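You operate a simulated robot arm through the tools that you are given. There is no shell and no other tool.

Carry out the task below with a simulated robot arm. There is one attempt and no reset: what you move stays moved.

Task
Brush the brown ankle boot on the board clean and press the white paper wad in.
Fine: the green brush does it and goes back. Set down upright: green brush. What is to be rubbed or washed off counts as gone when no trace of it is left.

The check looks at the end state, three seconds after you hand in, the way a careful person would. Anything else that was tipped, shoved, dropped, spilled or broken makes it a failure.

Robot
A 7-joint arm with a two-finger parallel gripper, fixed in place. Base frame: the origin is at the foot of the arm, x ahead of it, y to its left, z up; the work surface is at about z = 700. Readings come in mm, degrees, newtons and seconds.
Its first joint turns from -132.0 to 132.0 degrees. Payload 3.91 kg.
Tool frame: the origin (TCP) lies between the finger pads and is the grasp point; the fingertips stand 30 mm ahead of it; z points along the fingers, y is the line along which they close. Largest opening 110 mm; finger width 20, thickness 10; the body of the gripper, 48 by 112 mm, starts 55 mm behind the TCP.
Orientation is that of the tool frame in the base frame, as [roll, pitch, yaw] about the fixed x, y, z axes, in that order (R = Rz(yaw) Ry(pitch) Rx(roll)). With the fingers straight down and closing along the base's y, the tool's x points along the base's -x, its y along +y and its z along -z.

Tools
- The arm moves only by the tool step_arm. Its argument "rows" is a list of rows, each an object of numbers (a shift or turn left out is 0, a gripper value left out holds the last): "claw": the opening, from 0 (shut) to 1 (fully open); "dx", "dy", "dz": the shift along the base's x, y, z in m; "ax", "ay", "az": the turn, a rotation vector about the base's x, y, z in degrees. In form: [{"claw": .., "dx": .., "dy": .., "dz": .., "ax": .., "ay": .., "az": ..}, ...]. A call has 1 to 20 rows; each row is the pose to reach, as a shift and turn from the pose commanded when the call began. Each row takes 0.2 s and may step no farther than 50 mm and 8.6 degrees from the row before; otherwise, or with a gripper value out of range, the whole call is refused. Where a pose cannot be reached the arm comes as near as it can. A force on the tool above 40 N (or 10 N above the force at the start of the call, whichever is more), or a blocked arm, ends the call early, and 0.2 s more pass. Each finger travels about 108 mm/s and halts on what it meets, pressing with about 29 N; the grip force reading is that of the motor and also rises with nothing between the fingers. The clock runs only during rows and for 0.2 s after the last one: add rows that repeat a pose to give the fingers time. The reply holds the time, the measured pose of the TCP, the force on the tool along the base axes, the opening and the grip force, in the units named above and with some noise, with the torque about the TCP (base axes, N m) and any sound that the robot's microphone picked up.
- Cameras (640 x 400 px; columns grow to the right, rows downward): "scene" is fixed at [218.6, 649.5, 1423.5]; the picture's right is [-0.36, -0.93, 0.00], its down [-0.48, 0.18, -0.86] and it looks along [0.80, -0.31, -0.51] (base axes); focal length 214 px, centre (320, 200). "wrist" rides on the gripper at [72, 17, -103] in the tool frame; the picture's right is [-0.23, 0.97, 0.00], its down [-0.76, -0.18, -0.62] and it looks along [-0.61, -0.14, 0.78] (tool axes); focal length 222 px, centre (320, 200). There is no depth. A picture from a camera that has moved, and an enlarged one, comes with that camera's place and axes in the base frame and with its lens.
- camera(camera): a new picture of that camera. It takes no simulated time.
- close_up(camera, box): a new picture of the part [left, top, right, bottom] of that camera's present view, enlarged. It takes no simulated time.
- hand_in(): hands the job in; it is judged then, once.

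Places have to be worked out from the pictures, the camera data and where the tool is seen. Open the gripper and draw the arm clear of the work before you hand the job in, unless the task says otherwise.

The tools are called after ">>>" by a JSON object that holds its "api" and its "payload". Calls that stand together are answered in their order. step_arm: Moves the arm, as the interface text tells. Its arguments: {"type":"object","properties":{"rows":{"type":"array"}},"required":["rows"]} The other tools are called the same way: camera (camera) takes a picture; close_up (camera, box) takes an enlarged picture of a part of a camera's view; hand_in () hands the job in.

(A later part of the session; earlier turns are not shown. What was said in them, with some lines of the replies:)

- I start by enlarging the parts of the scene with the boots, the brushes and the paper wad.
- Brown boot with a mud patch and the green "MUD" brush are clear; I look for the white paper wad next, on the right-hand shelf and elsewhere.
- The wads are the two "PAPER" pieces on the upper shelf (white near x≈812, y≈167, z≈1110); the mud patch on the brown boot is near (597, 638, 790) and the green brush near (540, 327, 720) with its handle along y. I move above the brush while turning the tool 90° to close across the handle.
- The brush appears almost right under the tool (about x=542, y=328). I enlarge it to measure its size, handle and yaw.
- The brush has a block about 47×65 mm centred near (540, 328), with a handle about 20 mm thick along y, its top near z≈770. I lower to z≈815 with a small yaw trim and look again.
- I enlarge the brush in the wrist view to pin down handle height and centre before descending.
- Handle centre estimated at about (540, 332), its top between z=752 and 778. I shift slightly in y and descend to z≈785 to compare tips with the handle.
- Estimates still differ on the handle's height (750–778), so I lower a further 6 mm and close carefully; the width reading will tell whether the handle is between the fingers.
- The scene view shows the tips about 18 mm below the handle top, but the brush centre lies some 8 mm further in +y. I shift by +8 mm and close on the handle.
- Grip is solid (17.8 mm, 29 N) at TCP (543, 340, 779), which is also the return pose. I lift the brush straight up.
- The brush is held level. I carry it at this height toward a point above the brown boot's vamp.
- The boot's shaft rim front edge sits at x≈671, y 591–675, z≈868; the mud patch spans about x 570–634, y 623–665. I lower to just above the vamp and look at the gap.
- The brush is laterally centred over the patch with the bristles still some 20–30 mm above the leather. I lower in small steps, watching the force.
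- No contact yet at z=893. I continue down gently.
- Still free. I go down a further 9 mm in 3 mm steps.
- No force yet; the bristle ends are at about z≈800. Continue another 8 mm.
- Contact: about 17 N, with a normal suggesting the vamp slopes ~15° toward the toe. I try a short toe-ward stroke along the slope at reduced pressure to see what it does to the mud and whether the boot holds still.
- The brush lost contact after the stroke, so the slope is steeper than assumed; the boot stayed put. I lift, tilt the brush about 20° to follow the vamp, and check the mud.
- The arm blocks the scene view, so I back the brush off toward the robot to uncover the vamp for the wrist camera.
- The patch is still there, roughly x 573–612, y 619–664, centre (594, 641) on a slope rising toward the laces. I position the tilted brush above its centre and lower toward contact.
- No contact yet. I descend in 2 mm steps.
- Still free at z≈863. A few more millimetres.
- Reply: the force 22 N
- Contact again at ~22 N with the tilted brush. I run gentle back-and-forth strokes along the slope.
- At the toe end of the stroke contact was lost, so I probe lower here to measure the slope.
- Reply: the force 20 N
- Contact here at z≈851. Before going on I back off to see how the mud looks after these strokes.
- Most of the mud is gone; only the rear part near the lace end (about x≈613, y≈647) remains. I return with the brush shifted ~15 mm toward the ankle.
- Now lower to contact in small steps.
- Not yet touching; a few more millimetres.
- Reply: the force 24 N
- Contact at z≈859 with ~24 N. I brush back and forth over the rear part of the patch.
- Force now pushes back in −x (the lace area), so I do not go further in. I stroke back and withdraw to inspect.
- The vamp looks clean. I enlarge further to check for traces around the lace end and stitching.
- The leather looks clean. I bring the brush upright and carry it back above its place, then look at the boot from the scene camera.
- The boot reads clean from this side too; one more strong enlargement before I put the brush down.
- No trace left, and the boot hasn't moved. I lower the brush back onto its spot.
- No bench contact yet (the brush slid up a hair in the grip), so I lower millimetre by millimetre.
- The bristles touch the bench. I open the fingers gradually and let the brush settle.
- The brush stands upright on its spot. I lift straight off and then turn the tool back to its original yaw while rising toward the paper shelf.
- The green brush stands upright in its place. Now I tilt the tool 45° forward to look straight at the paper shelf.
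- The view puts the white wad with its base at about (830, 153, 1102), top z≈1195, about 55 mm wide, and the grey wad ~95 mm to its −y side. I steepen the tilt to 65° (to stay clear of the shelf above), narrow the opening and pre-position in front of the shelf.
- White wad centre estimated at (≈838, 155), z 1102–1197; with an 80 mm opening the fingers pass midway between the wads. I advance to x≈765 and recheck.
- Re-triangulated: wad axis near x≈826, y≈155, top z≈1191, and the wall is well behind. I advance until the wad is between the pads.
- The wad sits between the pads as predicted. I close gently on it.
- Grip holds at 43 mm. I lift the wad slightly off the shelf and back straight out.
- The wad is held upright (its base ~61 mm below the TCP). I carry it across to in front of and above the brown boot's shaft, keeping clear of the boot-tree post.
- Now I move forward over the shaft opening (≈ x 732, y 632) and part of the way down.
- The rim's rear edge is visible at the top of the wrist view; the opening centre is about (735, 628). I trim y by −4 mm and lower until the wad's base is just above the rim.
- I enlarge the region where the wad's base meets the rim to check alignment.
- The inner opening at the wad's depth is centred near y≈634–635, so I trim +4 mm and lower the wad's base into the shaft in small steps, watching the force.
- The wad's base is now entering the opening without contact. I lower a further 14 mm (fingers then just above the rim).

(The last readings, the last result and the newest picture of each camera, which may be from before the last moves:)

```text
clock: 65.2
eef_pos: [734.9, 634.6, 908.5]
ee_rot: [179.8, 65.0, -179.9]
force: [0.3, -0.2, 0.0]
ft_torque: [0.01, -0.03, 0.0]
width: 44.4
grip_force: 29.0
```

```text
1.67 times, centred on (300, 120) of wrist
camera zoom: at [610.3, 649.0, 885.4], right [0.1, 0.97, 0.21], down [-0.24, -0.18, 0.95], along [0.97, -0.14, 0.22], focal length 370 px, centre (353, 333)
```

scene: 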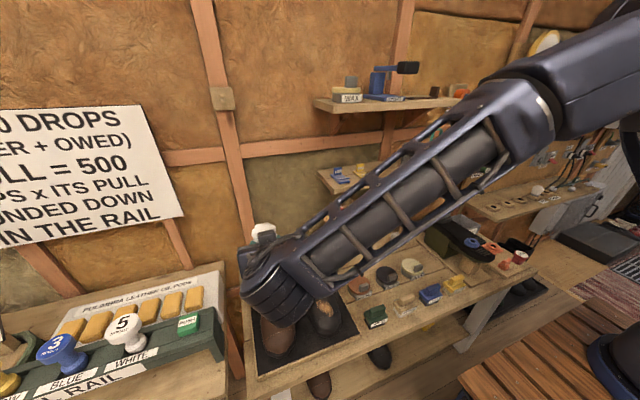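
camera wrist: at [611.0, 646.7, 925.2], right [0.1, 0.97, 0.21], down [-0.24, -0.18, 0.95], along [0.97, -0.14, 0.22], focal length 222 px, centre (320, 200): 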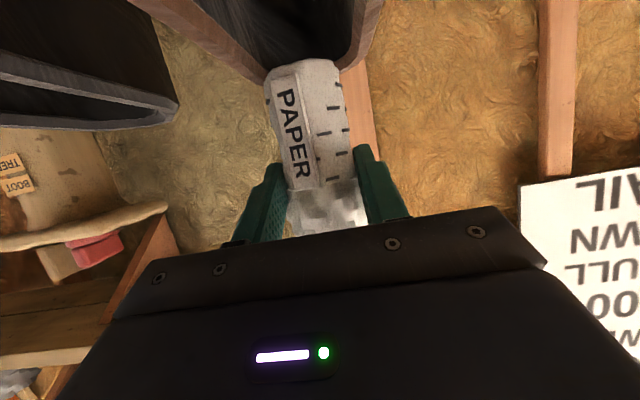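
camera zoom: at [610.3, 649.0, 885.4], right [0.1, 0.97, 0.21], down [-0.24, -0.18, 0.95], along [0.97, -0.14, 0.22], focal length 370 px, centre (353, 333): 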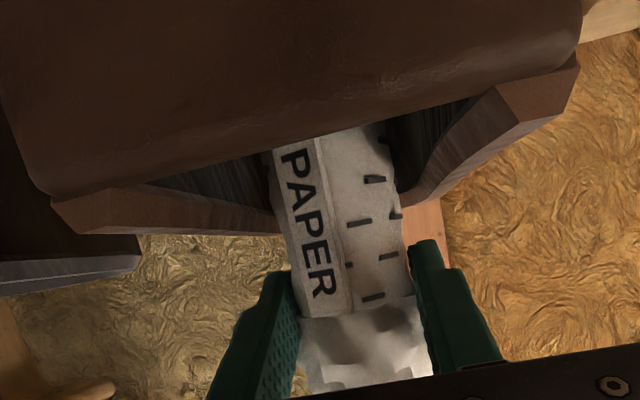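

Well centred, about 25 mm inside already. I lower 6 mm more, then open slowly to let the wad settle into the shaft.

>>> {"api": "step_arm", "payload": {"rows": [{"claw": 0.3, "dz": -0.003}, {"dz": -0.006}, {"dz": -0.006}, {"claw": 0.42, "dz": -0.006}, {"claw": 0.48, "dz": -0.006}, {"claw": 0.55, "dz": -0.006}, {"claw": 0.6, "dz": -0.006}, {"claw": 0.6, "dz": -0.006}]}}

>>> {"api": "close_up", "payload": {"camera": "wrist", "box": [120, 0, 480, 240]}}

>>> {"api": "close_up", "payload": {"camera": "scene", "box": [220, 210, 360, 360]}}

```text
clock: 67.0
eef_pos: [734.7, 632.4, 901.7]
ee_rot: [180.0, 65.0, 179.9]
force: [0.2, 0.1, 0.4]
ft_torque: [-0.01, 0.0, -0.01]
width: 66.2
grip_force: 0.2
```

```text
1.67 times, centred on (300, 120) of wrist
camera zoom: at [610.3, 648.9, 878.8], right [0.1, 0.97, 0.21], down [-0.24, -0.18, 0.95], along [0.97, -0.14, 0.22], focal length 370 px, centre (353, 333)
```

zoom: 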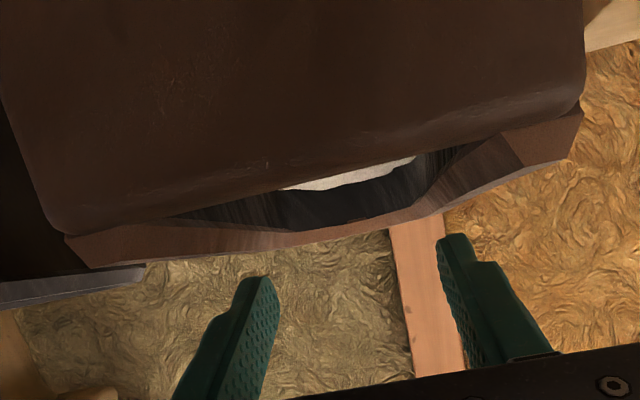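

```text
2.67 times, centred on (290, 285) of scene
camera zoom: at [218.6, 649.5, 1423.5], right [-0.36, -0.93, 0.0], down [-0.48, 0.18, -0.86], along [0.8, -0.31, -0.51], focal length 572 px, centre (400, -27)
```

zoom: 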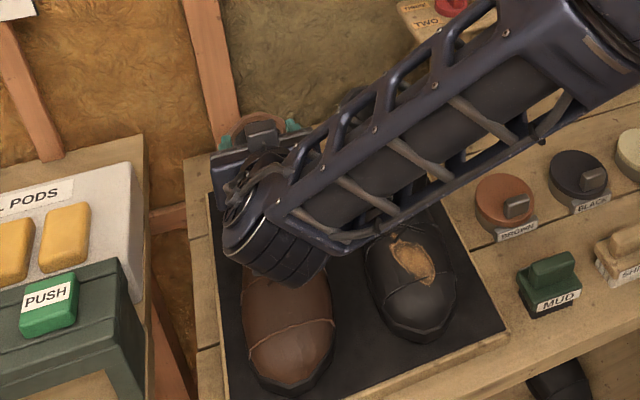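

The wad dropped into the shaft; only its top shows near the rim. I rise, close the fingers, and turn the tool back to vertical for a look down into the boot.

>>> {"api": "step_arm", "payload": {"rows": [{"claw": 0.6, "dz": 0.03}, {"dz": 0.07}, {"dz": 0.11}, {"dx": -0.02, "dz": 0.14, "ay": 8}, {"claw": 0.3, "dx": -0.04, "dz": 0.15, "ay": 16}, {"claw": 0.0, "dx": -0.06, "dz": 0.15, "ay": 24}, {"dx": -0.07, "dz": 0.15, "ay": 32}, {"dx": -0.08, "dz": 0.15, "ay": 40}, {"dx": -0.09, "dz": 0.15, "ay": 48}, {"dx": -0.1, "dz": 0.15, "ay": 56}, {"dx": -0.1, "dz": 0.15, "ay": 65}, {"dx": -0.1, "dz": 0.15, "ay": 65}]}}

>>> {"api": "camera", "payload": {"camera": "wrist"}}

>>> {"api": "camera", "payload": {"camera": "scene"}}

```text
refused: row 11 steps farther than a row can; nothing moved
```

```text
taken
camera wrist: at [610.3, 648.9, 878.8], right [0.1, 0.97, 0.21], down [-0.24, -0.18, 0.95], along [0.97, -0.14, 0.22], focal length 222 px, centre (320, 200)
```

wrist: 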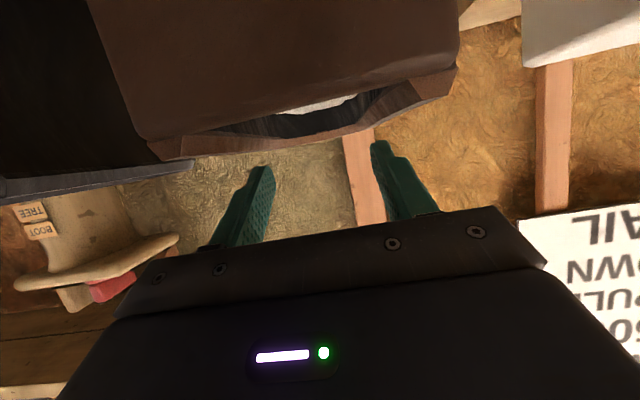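

```text
taken
```

scene: 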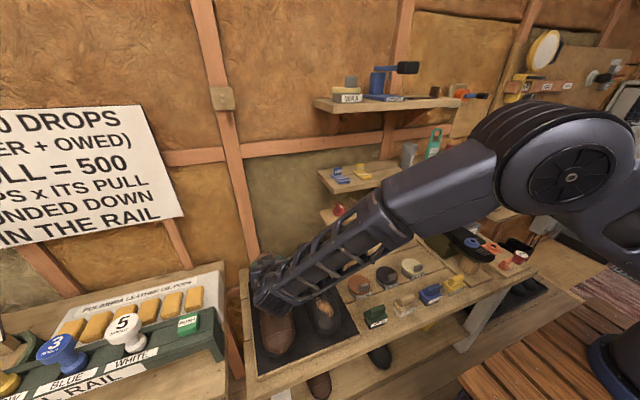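

The call was refused for one too-large turn step (9°), nothing moved. I repeat it with even turn steps.

>>> {"api": "step_arm", "payload": {"rows": [{"claw": 0.6, "dz": 0.03}, {"dz": 0.07}, {"dz": 0.11}, {"dx": -0.02, "dz": 0.14, "ay": 8}, {"claw": 0.3, "dx": -0.04, "dz": 0.15, "ay": 16}, {"claw": 0.0, "dx": -0.06, "dz": 0.15, "ay": 24}, {"dx": -0.07, "dz": 0.15, "ay": 32}, {"dx": -0.08, "dz": 0.15, "ay": 40}, {"dx": -0.09, "dz": 0.15, "ay": 48}, {"dx": -0.1, "dz": 0.15, "ay": 56}, {"dx": -0.1, "dz": 0.15, "ay": 61}, {"dx": -0.1, "dz": 0.15, "ay": 65}, {"dx": -0.1, "dz": 0.15, "ay": 65}]}}

>>> {"api": "camera", "payload": {"camera": "wrist"}}

>>> {"api": "close_up", "payload": {"camera": "scene", "box": [220, 210, 360, 360]}}

```text
clock: 69.8
eef_pos: [632.6, 632.8, 1050.9]
ee_rot: [180.0, -0.2, -180.0]
force: [1.1, -0.1, 0.2]
ft_torque: [-0.03, 0.01, -0.01]
width: 0.0
grip_force: 28.7
```

```text
taken
camera wrist: at [562.5, 648.9, 1154.3], right [0.23, 0.97, 0.0], down [0.76, -0.18, 0.62], along [0.61, -0.14, -0.78], focal length 222 px, centre (320, 200)
```

wrist: 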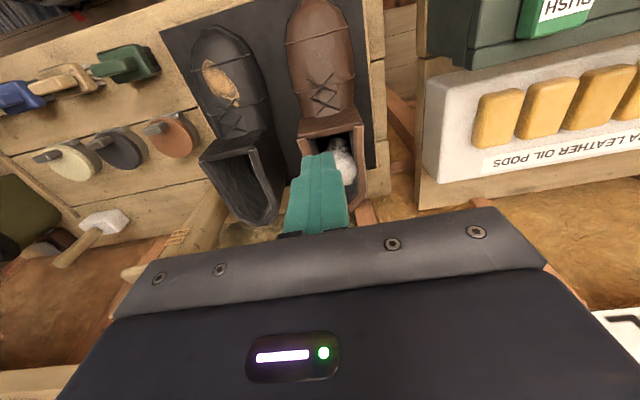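

```text
2.67 times, centred on (290, 285) of scene
camera zoom: at [218.6, 649.5, 1423.5], right [-0.36, -0.93, 0.0], down [-0.48, 0.18, -0.86], along [0.8, -0.31, -0.51], focal length 572 px, centre (400, -27)
```

zoom: 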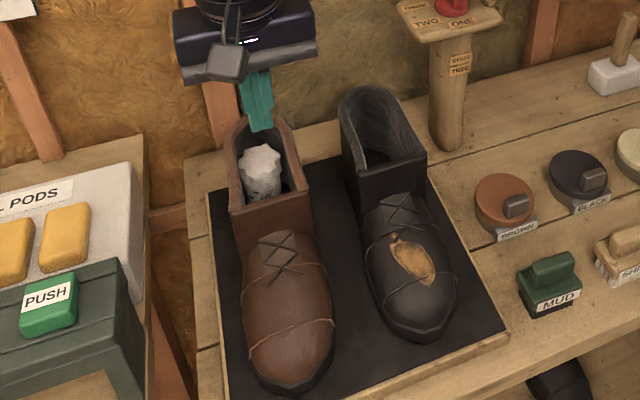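

The wad stands upright in the shaft with its top around rim level. I enlarge both views to see how deep it sits.

>>> {"api": "close_up", "payload": {"camera": "scene", "box": [255, 240, 315, 310]}}

>>> {"api": "close_up", "payload": {"camera": "wrist", "box": [270, 70, 400, 230]}}

```text
5.71 times, centred on (285, 275) of scene
camera zoom: at [218.6, 649.5, 1423.5], right [-0.36, -0.93, 0.0], down [-0.48, 0.18, -0.86], along [0.8, -0.31, -0.51], focal length 1226 px, centre (520, -229)
```

zoom: 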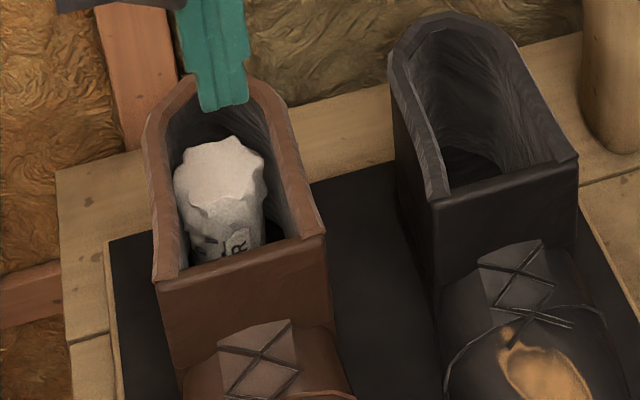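

```text
2.50 times, centred on (335, 150) of wrist
camera zoom: at [562.5, 648.9, 1154.3], right [0.23, 0.97, 0.0], down [0.76, -0.18, 0.62], along [0.61, -0.14, -0.78], focal length 555 px, centre (282, 325)
```

zoom: 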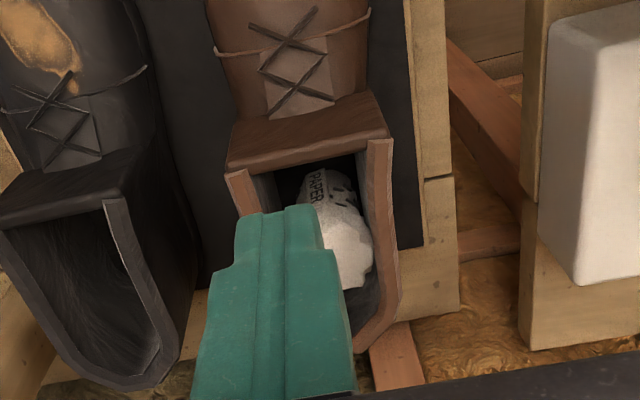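

To locate the wad's top without the fingers in the way I shift the tool sideways and forward a bit.

>>> {"api": "step_arm", "payload": {"rows": [{"claw": 0, "dx": 0.02, "dy": -0.03}, {"dx": 0.04, "dy": -0.06}, {"dx": 0.06, "dy": -0.08}, {"dx": 0.06, "dy": -0.08}]}}

>>> {"api": "camera", "payload": {"camera": "wrist"}}

>>> {"api": "close_up", "payload": {"camera": "wrist", "box": [330, 50, 480, 200]}}

>>> {"api": "close_up", "payload": {"camera": "scene", "box": [255, 240, 315, 310]}}

```text
clock: 70.8
eef_pos: [693.7, 552.6, 1050.5]
ee_rot: [-180.0, 0.1, -180.0]
force: [-0.6, 0.4, -0.3]
ft_torque: [0.03, -0.03, 0.02]
width: 0.0
grip_force: 28.5
```

```text
taken
camera wrist: at [622.4, 569.2, 1153.9], right [0.23, 0.97, 0.0], down [0.76, -0.18, 0.62], along [0.61, -0.14, -0.78], focal length 222 px, centre (320, 200)
```

wrist: 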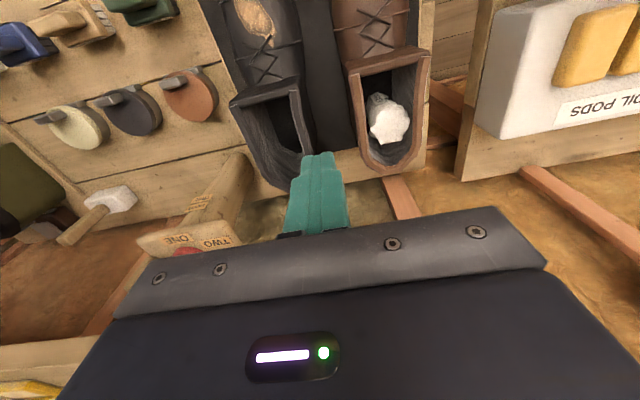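

```text
2.67 times, centred on (405, 125) of wrist
camera zoom: at [622.4, 569.2, 1153.9], right [0.23, 0.97, 0.0], down [0.76, -0.18, 0.62], along [0.61, -0.14, -0.78], focal length 592 px, centre (93, 400)
```

zoom: 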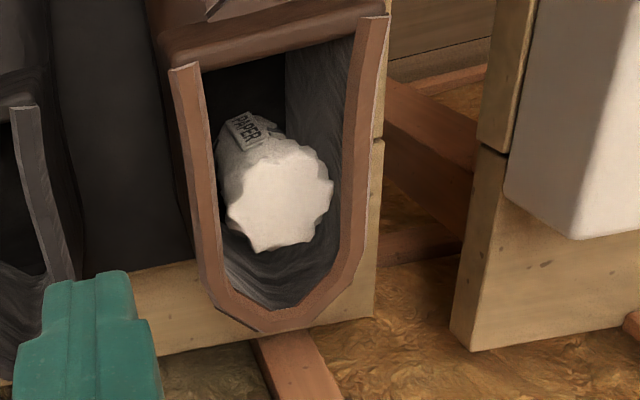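

```text
5.71 times, centred on (285, 275) of scene
camera zoom: at [218.6, 649.5, 1423.5], right [-0.36, -0.93, 0.0], down [-0.48, 0.18, -0.86], along [0.8, -0.31, -0.51], focal length 1226 px, centre (520, -229)
```

zoom: 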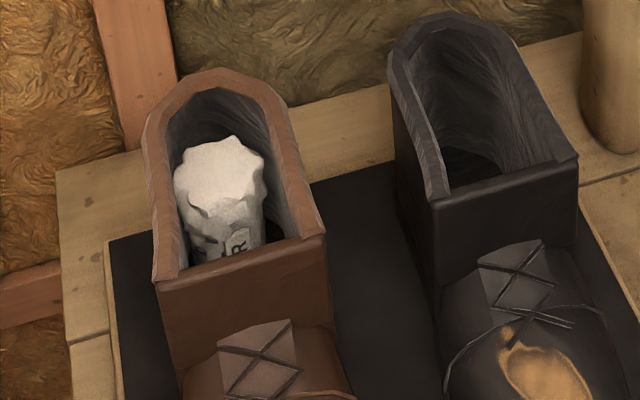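

Clear: the wad's top centre is at about (752, 635, 852), some 18 mm below the rim. I go above it with closed fingers, tilted 12° outward for reach, ready to press.

>>> {"api": "step_arm", "payload": {"rows": [{"claw": 0, "dx": 0.02, "dy": 0.03, "ay": -6}, {"dx": 0.04, "dy": 0.06, "ay": -12}, {"dx": 0.052, "dy": 0.0815, "dz": -0.03, "ay": -12}, {"dx": 0.052, "dy": 0.0815, "dz": -0.07, "ay": -12}, {"dx": 0.052, "dy": 0.0815, "dz": -0.11, "ay": -12}, {"dx": 0.052, "dy": 0.0815, "dz": -0.13, "ay": -12}, {"dx": 0.052, "dy": 0.0815, "dz": -0.13, "ay": -12}]}}

>>> {"api": "close_up", "payload": {"camera": "wrist", "box": [220, 60, 440, 230]}}

>>> {"api": "close_up", "payload": {"camera": "scene", "box": [240, 210, 330, 310]}}

```text
clock: 72.4
eef_pos: [750.0, 635.1, 924.2]
ee_rot: [-180.0, 12.1, 180.0]
force: [-0.7, -1.0, 0.3]
ft_torque: [-0.01, 0.04, 0.02]
width: 0.0
grip_force: 28.8
```

```text
2.35 times, centred on (330, 145) of wrist
camera zoom: at [657.1, 651.5, 1008.3], right [0.22, 0.97, 0.05], down [0.62, -0.18, 0.77], along [0.76, -0.14, -0.64], focal length 523 px, centre (296, 329)
```

zoom: 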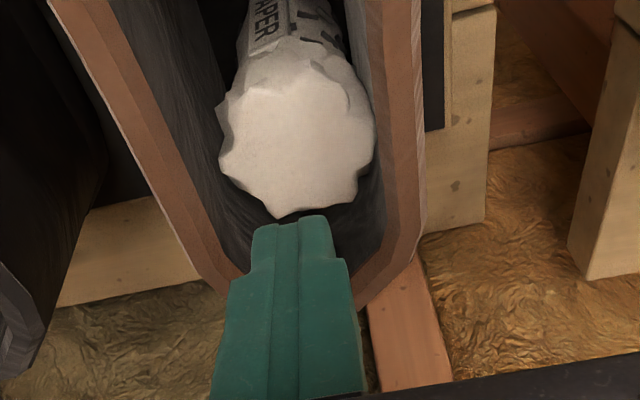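

```text
4.00 times, centred on (285, 260) of scene
camera zoom: at [218.6, 649.5, 1423.5], right [-0.36, -0.93, 0.0], down [-0.48, 0.18, -0.86], along [0.8, -0.31, -0.51], focal length 858 px, centre (460, -40)
```

zoom: 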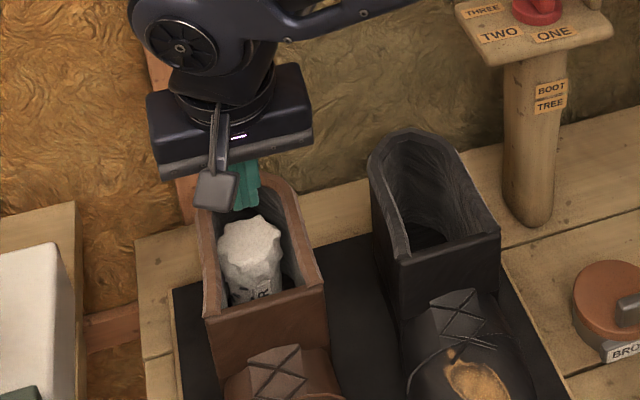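

The wad's top centre is about (749, 637); the fingertip is at (756, 635, 895). I trim and lower until the tip touches the wad.

>>> {"api": "step_arm", "payload": {"rows": [{"claw": 0, "dx": -0.006, "dy": 0.001, "dz": -0.01}, {"dx": -0.006, "dy": 0.001, "dz": -0.02}, {"dx": -0.006, "dy": 0.001, "dz": -0.028}, {"dx": -0.006, "dy": 0.001, "dz": -0.033}, {"dx": -0.006, "dy": 0.001, "dz": -0.037}, {"dx": -0.006, "dy": 0.001, "dz": -0.041}, {"dx": -0.006, "dy": 0.001, "dz": -0.041}]}}

>>> {"api": "close_up", "payload": {"camera": "scene", "box": [240, 210, 330, 310]}}

>>> {"api": "close_up", "payload": {"camera": "wrist", "box": [220, 60, 440, 230]}}

```text
clock: 74.0
eef_pos: [741.5, 636.9, 881.9]
ee_rot: [179.8, 12.2, 180.0]
force: [-3.5, -2.0, 25.1]
ft_torque: [-0.06, 0.23, -0.04]
width: 0.1
grip_force: 28.4
```

```text
4.00 times, centred on (285, 260) of scene
camera zoom: at [218.6, 649.5, 1423.5], right [-0.36, -0.93, 0.0], down [-0.48, 0.18, -0.86], along [0.8, -0.31, -0.51], focal length 858 px, centre (460, -40)
```

zoom: 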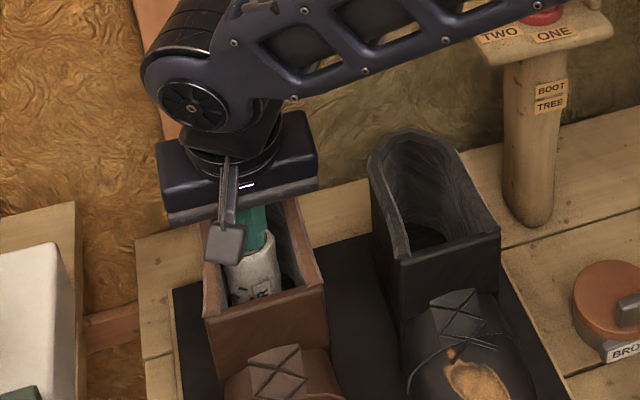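

```text
2.35 times, centred on (330, 145) of wrist
camera zoom: at [649.4, 652.2, 967.8], right [0.22, 0.97, 0.05], down [0.61, -0.18, 0.77], along [0.76, -0.14, -0.64], focal length 523 px, centre (296, 329)
```

zoom: 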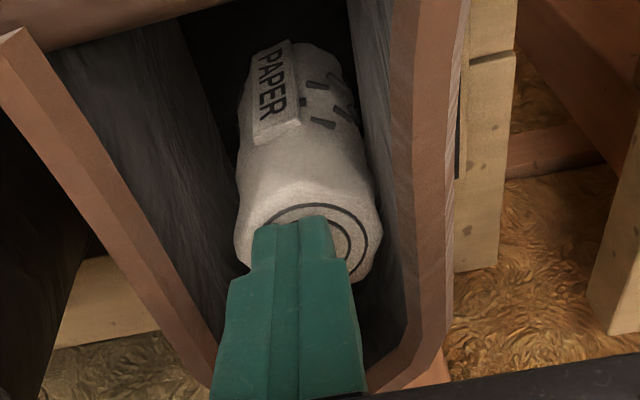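

The wad's top has changed to a flattened, pressed look under ~25 N. I press a few more millimetres to see whether it goes deeper.

>>> {"api": "step_arm", "payload": {"rows": [{"claw": 0, "dz": -0.001}, {"dz": -0.002}, {"dz": -0.003}, {"dz": -0.003}]}}

>>> {"api": "close_up", "payload": {"camera": "wrist", "box": [220, 60, 440, 230]}}

```text
clock: 74.7
eef_pos: [742.3, 636.3, 883.5]
ee_rot: [179.7, 12.3, 179.8]
force: [-1.8, -2.1, 12.0]
ft_torque: [-0.08, 0.12, 0.0]
width: 0.0
grip_force: 29.1
stopped in row 3: the force on the tool passed its limit at 41 N (the readings are from after the stop); the commanded pose is now the measured one
```

```text
2.35 times, centred on (330, 145) of wrist
camera zoom: at [649.6, 652.4, 968.1], right [0.22, 0.97, 0.05], down [0.61, -0.18, 0.77], along [0.76, -0.14, -0.64], focal length 523 px, centre (296, 329)
```

zoom: 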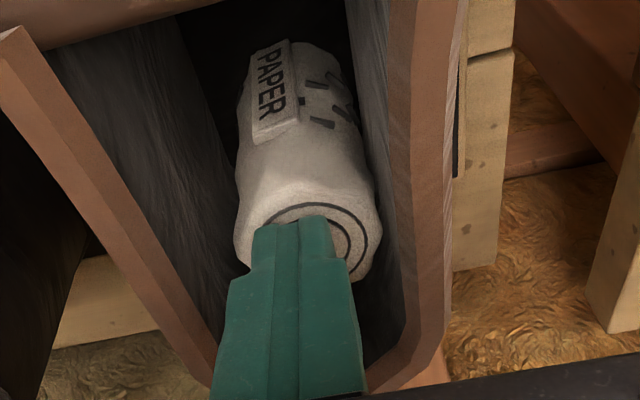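

It reached 41 N with no further give — the wad is seated firmly. I raise the tool and inspect.

>>> {"api": "step_arm", "payload": {"rows": [{"claw": 0, "dz": 0.02}, {"dz": 0.05}, {"dz": 0.09}, {"dz": 0.13}, {"dx": -0.03, "dy": -0.03, "dz": 0.15}, {"dx": -0.05, "dy": -0.06, "dz": 0.16}, {"dx": -0.05, "dy": -0.08, "dz": 0.17, "ay": 6}, {"dx": -0.05, "dy": -0.08, "dz": 0.17, "ay": 12}, {"dx": -0.05, "dy": -0.08, "dz": 0.17, "ay": 12}]}}

>>> {"api": "close_up", "payload": {"camera": "wrist", "box": [330, 50, 480, 200]}}

>>> {"api": "close_up", "payload": {"camera": "scene", "box": [245, 240, 345, 370]}}

>>> {"api": "close_up", "payload": {"camera": "scene", "box": [255, 240, 315, 310]}}

```text
clock: 76.7
eef_pos: [691.9, 555.4, 1053.0]
ee_rot: [179.8, 0.1, 180.0]
force: [-1.3, -0.3, 0.4]
ft_torque: [-0.02, -0.02, 0.01]
width: 0.1
grip_force: 28.6
```

```text
2.67 times, centred on (405, 125) of wrist
camera zoom: at [620.4, 571.3, 1155.2], right [0.23, 0.97, 0.0], down [0.76, -0.18, 0.62], along [0.61, -0.14, -0.78], focal length 592 px, centre (93, 400)
```

zoom: 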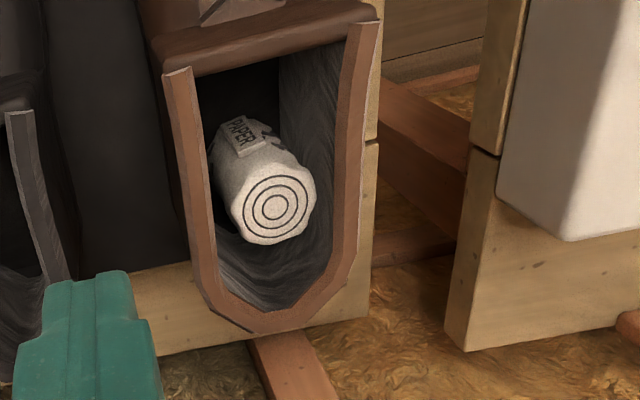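

```text
3.08 times, centred on (295, 305) of scene
camera zoom: at [218.6, 649.5, 1423.5], right [-0.36, -0.93, 0.0], down [-0.48, 0.18, -0.86], along [0.8, -0.31, -0.51], focal length 660 px, centre (397, -123)
```

zoom: 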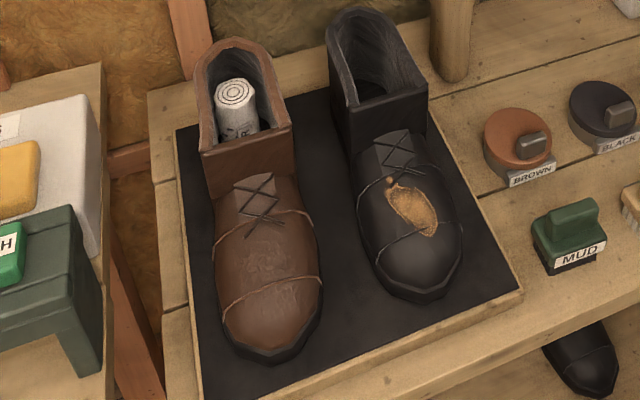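

```text
5.71 times, centred on (285, 275) of scene
camera zoom: at [218.6, 649.5, 1423.5], right [-0.36, -0.93, 0.0], down [-0.48, 0.18, -0.86], along [0.8, -0.31, -0.51], focal length 1226 px, centre (520, -229)
```

zoom: 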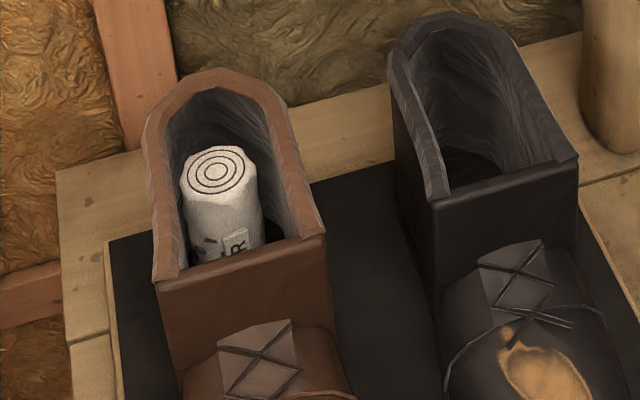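

The wad now shows a flattened, ringed top inside the shaft. I check the vamp once more for faint traces before finishing.

>>> {"api": "close_up", "payload": {"camera": "scene", "box": [260, 295, 300, 345]}}

>>> {"api": "close_up", "payload": {"camera": "wrist", "box": [320, 0, 440, 80]}}

>>> {"api": "camera", "payload": {"camera": "scene"}}

```text
8.00 times, centred on (280, 320) of scene
camera zoom: at [218.6, 649.5, 1423.5], right [-0.36, -0.93, 0.0], down [-0.48, 0.18, -0.86], along [0.8, -0.31, -0.51], focal length 1716 px, centre (640, -760)
```

zoom: 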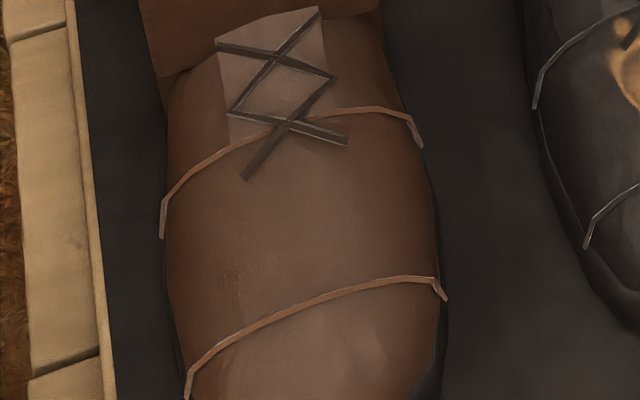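

```text
5.00 times, centred on (380, 40) of wrist
camera zoom: at [620.4, 571.3, 1155.2], right [0.23, 0.97, 0.0], down [0.76, -0.18, 0.62], along [0.61, -0.14, -0.78], focal length 1111 px, centre (20, 1000)
```

zoom: 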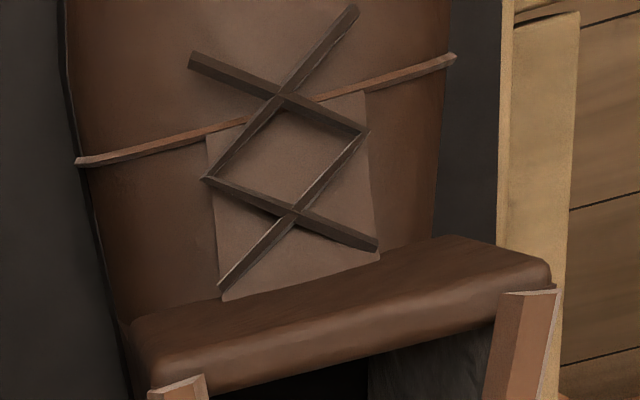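

```text
taken
```

scene: 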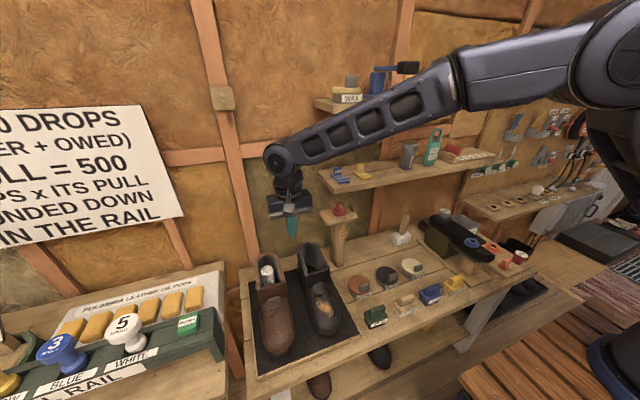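

Leather looks clean; I take one nearer look with the wrist camera while drawing the arm back and opening the gripper.

>>> {"api": "step_arm", "payload": {"rows": [{"claw": 0.3, "dx": -0.035, "dz": 0.0}, {"claw": 0.6, "dx": -0.07, "dz": -0.01}, {"claw": 1, "dx": -0.105, "dz": -0.03}, {"dx": -0.132, "dz": -0.05}, {"dx": -0.132, "dz": -0.06}, {"dx": -0.132, "dz": -0.06}]}}

>>> {"api": "close_up", "payload": {"camera": "wrist", "box": [320, 40, 460, 170]}}

>>> {"api": "camera", "payload": {"camera": "wrist"}}

```text
clock: 78.1
eef_pos: [558.7, 556.7, 991.6]
ee_rot: [179.8, 0.1, 179.9]
force: [0.2, -0.2, -0.7]
ft_torque: [-0.02, -0.01, 0.01]
width: 110.0
grip_force: 0.0
```

```text
3.08 times, centred on (390, 105) of wrist
camera zoom: at [487.5, 572.7, 1095.0], right [0.23, 0.97, 0.0], down [0.76, -0.18, 0.62], along [0.61, -0.14, -0.78], focal length 684 px, centre (105, 492)
```

zoom: 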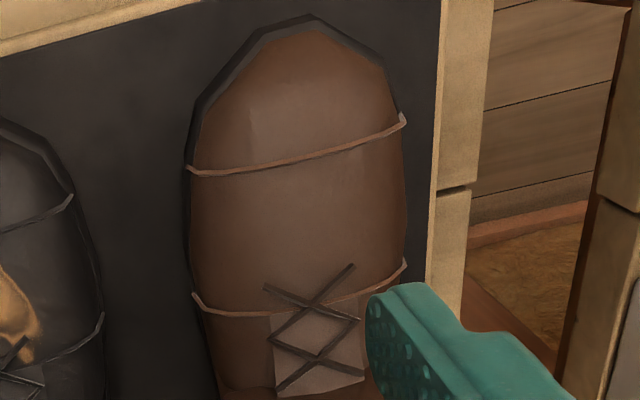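

```text
taken
camera wrist: at [487.5, 572.7, 1095.0], right [0.23, 0.97, 0.0], down [0.76, -0.18, 0.62], along [0.61, -0.14, -0.78], focal length 222 px, centre (320, 200)
```

wrist: 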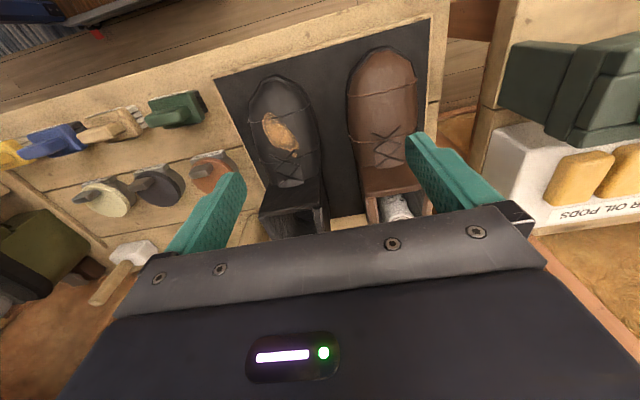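

The boot is clean, the wad is in, and the green brush stands upright in its place. I raise the arm clear with the gripper open.

>>> {"api": "step_arm", "payload": {"rows": [{"claw": 1, "dz": 0.05}, {"dy": -0.04, "dz": 0.08}, {"dy": -0.08, "dz": 0.11}, {"dy": -0.12, "dz": 0.14}, {"dy": -0.16, "dz": 0.18}, {"dy": -0.2, "dz": 0.21}, {"dy": -0.24, "dz": 0.24}, {"dy": -0.26, "dz": 0.28}, {"dy": -0.26, "dz": 0.32}, {"dy": -0.26, "dz": 0.36}, {"dy": -0.26, "dz": 0.36}]}}

>>> {"api": "camera", "payload": {"camera": "scene"}}

>>> {"api": "close_up", "payload": {"camera": "scene", "box": [230, 220, 480, 380]}}

```text
refused: row 5 steps farther than a row can; nothing moved
```

```text
taken
```

scene: 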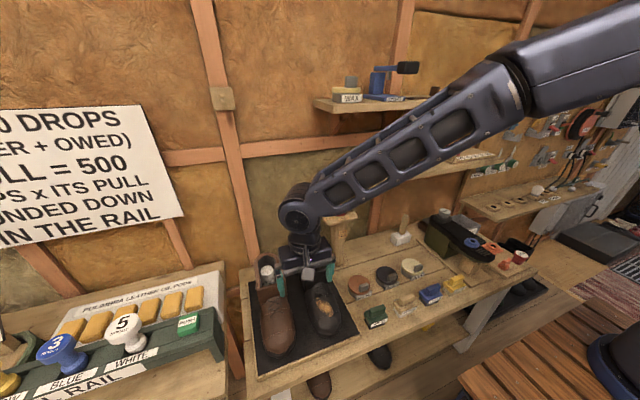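

```text
2.50 times, centred on (355, 300) of scene
camera zoom: at [218.6, 649.5, 1423.5], right [-0.36, -0.93, 0.0], down [-0.48, 0.18, -0.86], along [0.8, -0.31, -0.51], focal length 536 px, centre (232, -50)
```

zoom: 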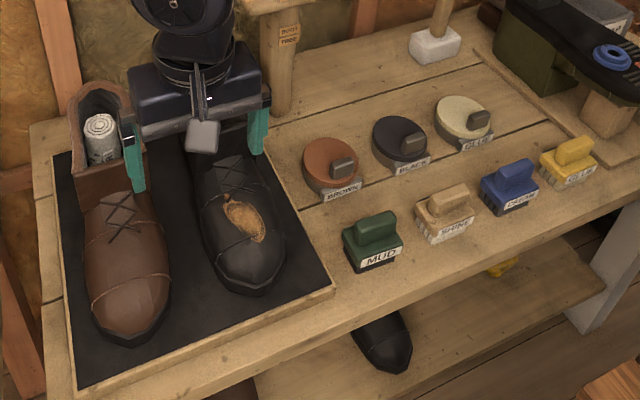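

One row was a hair too long, so nothing moved; I repeat the withdrawal with smaller steps.

>>> {"api": "step_arm", "payload": {"rows": [{"claw": 1, "dz": 0.045}, {"dy": -0.035, "dz": 0.075}, {"dy": -0.07, "dz": 0.105}, {"dy": -0.105, "dz": 0.135}, {"dy": -0.14, "dz": 0.165}, {"dy": -0.175, "dz": 0.195}, {"dy": -0.21, "dz": 0.225}, {"dy": -0.24, "dz": 0.26}, {"dy": -0.26, "dz": 0.3}, {"dy": -0.26, "dz": 0.34}, {"dy": -0.26, "dz": 0.36}, {"dy": -0.26, "dz": 0.36}]}}

>>> {"api": "camera", "payload": {"camera": "scene"}}

>>> {"api": "close_up", "payload": {"camera": "scene", "box": [230, 220, 480, 380]}}

```text
clock: 80.7
eef_pos: [560.2, 298.6, 1352.9]
ee_rot: [-180.0, 0.1, 179.9]
force: [-0.4, -0.3, 0.0]
ft_torque: [0.02, 0.02, 0.0]
width: 110.0
grip_force: 0.1
```

```text
taken
```

scene: 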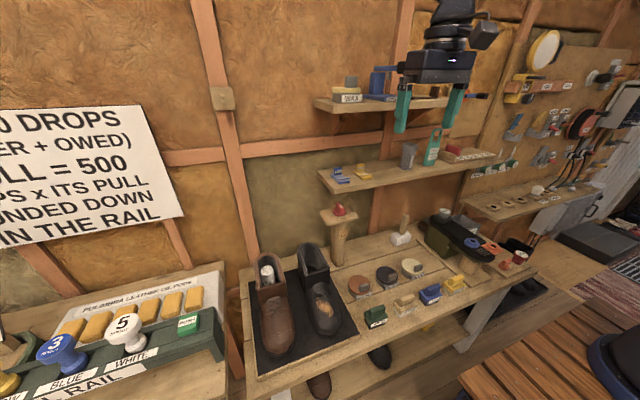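

```text
2.50 times, centred on (355, 300) of scene
camera zoom: at [218.6, 649.5, 1423.5], right [-0.36, -0.93, 0.0], down [-0.48, 0.18, -0.86], along [0.8, -0.31, -0.51], focal length 536 px, centre (232, -50)
```

zoom: 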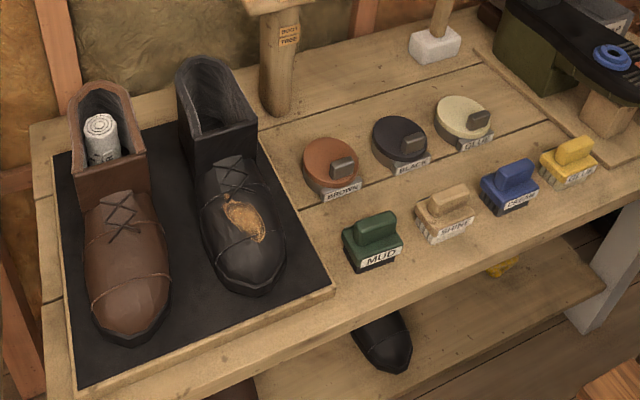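

Everything is in place: boot clean, wad pressed into it, green brush upright at its spot, the rest untouched, and the arm clear with the gripper open. I hand in.

>>> {"api": "hand_in", "payload": {}}

```text
The job is handed in.
```

The brown ankle boot is brushed clean and the white paper wad is pressed down inside its shaft. I checked the leather from both cameras and saw no mud left.

- **Brush:** the green brush did the work and stands upright back on its spot, about 4 mm from where it started.
- **Wad:** its top sits about 18 mm below the rim. I pressed it until the force reached about 41 N and it would go no deeper. Its top is now flattened, with rings on it.
- **Everything else:** nothing else looks moved. The mud on the black boot is still there, since the task was only the brown one.

The arm is clear of the bench with the gripper open, and the job is handed in. I haven't seen the result of the check.
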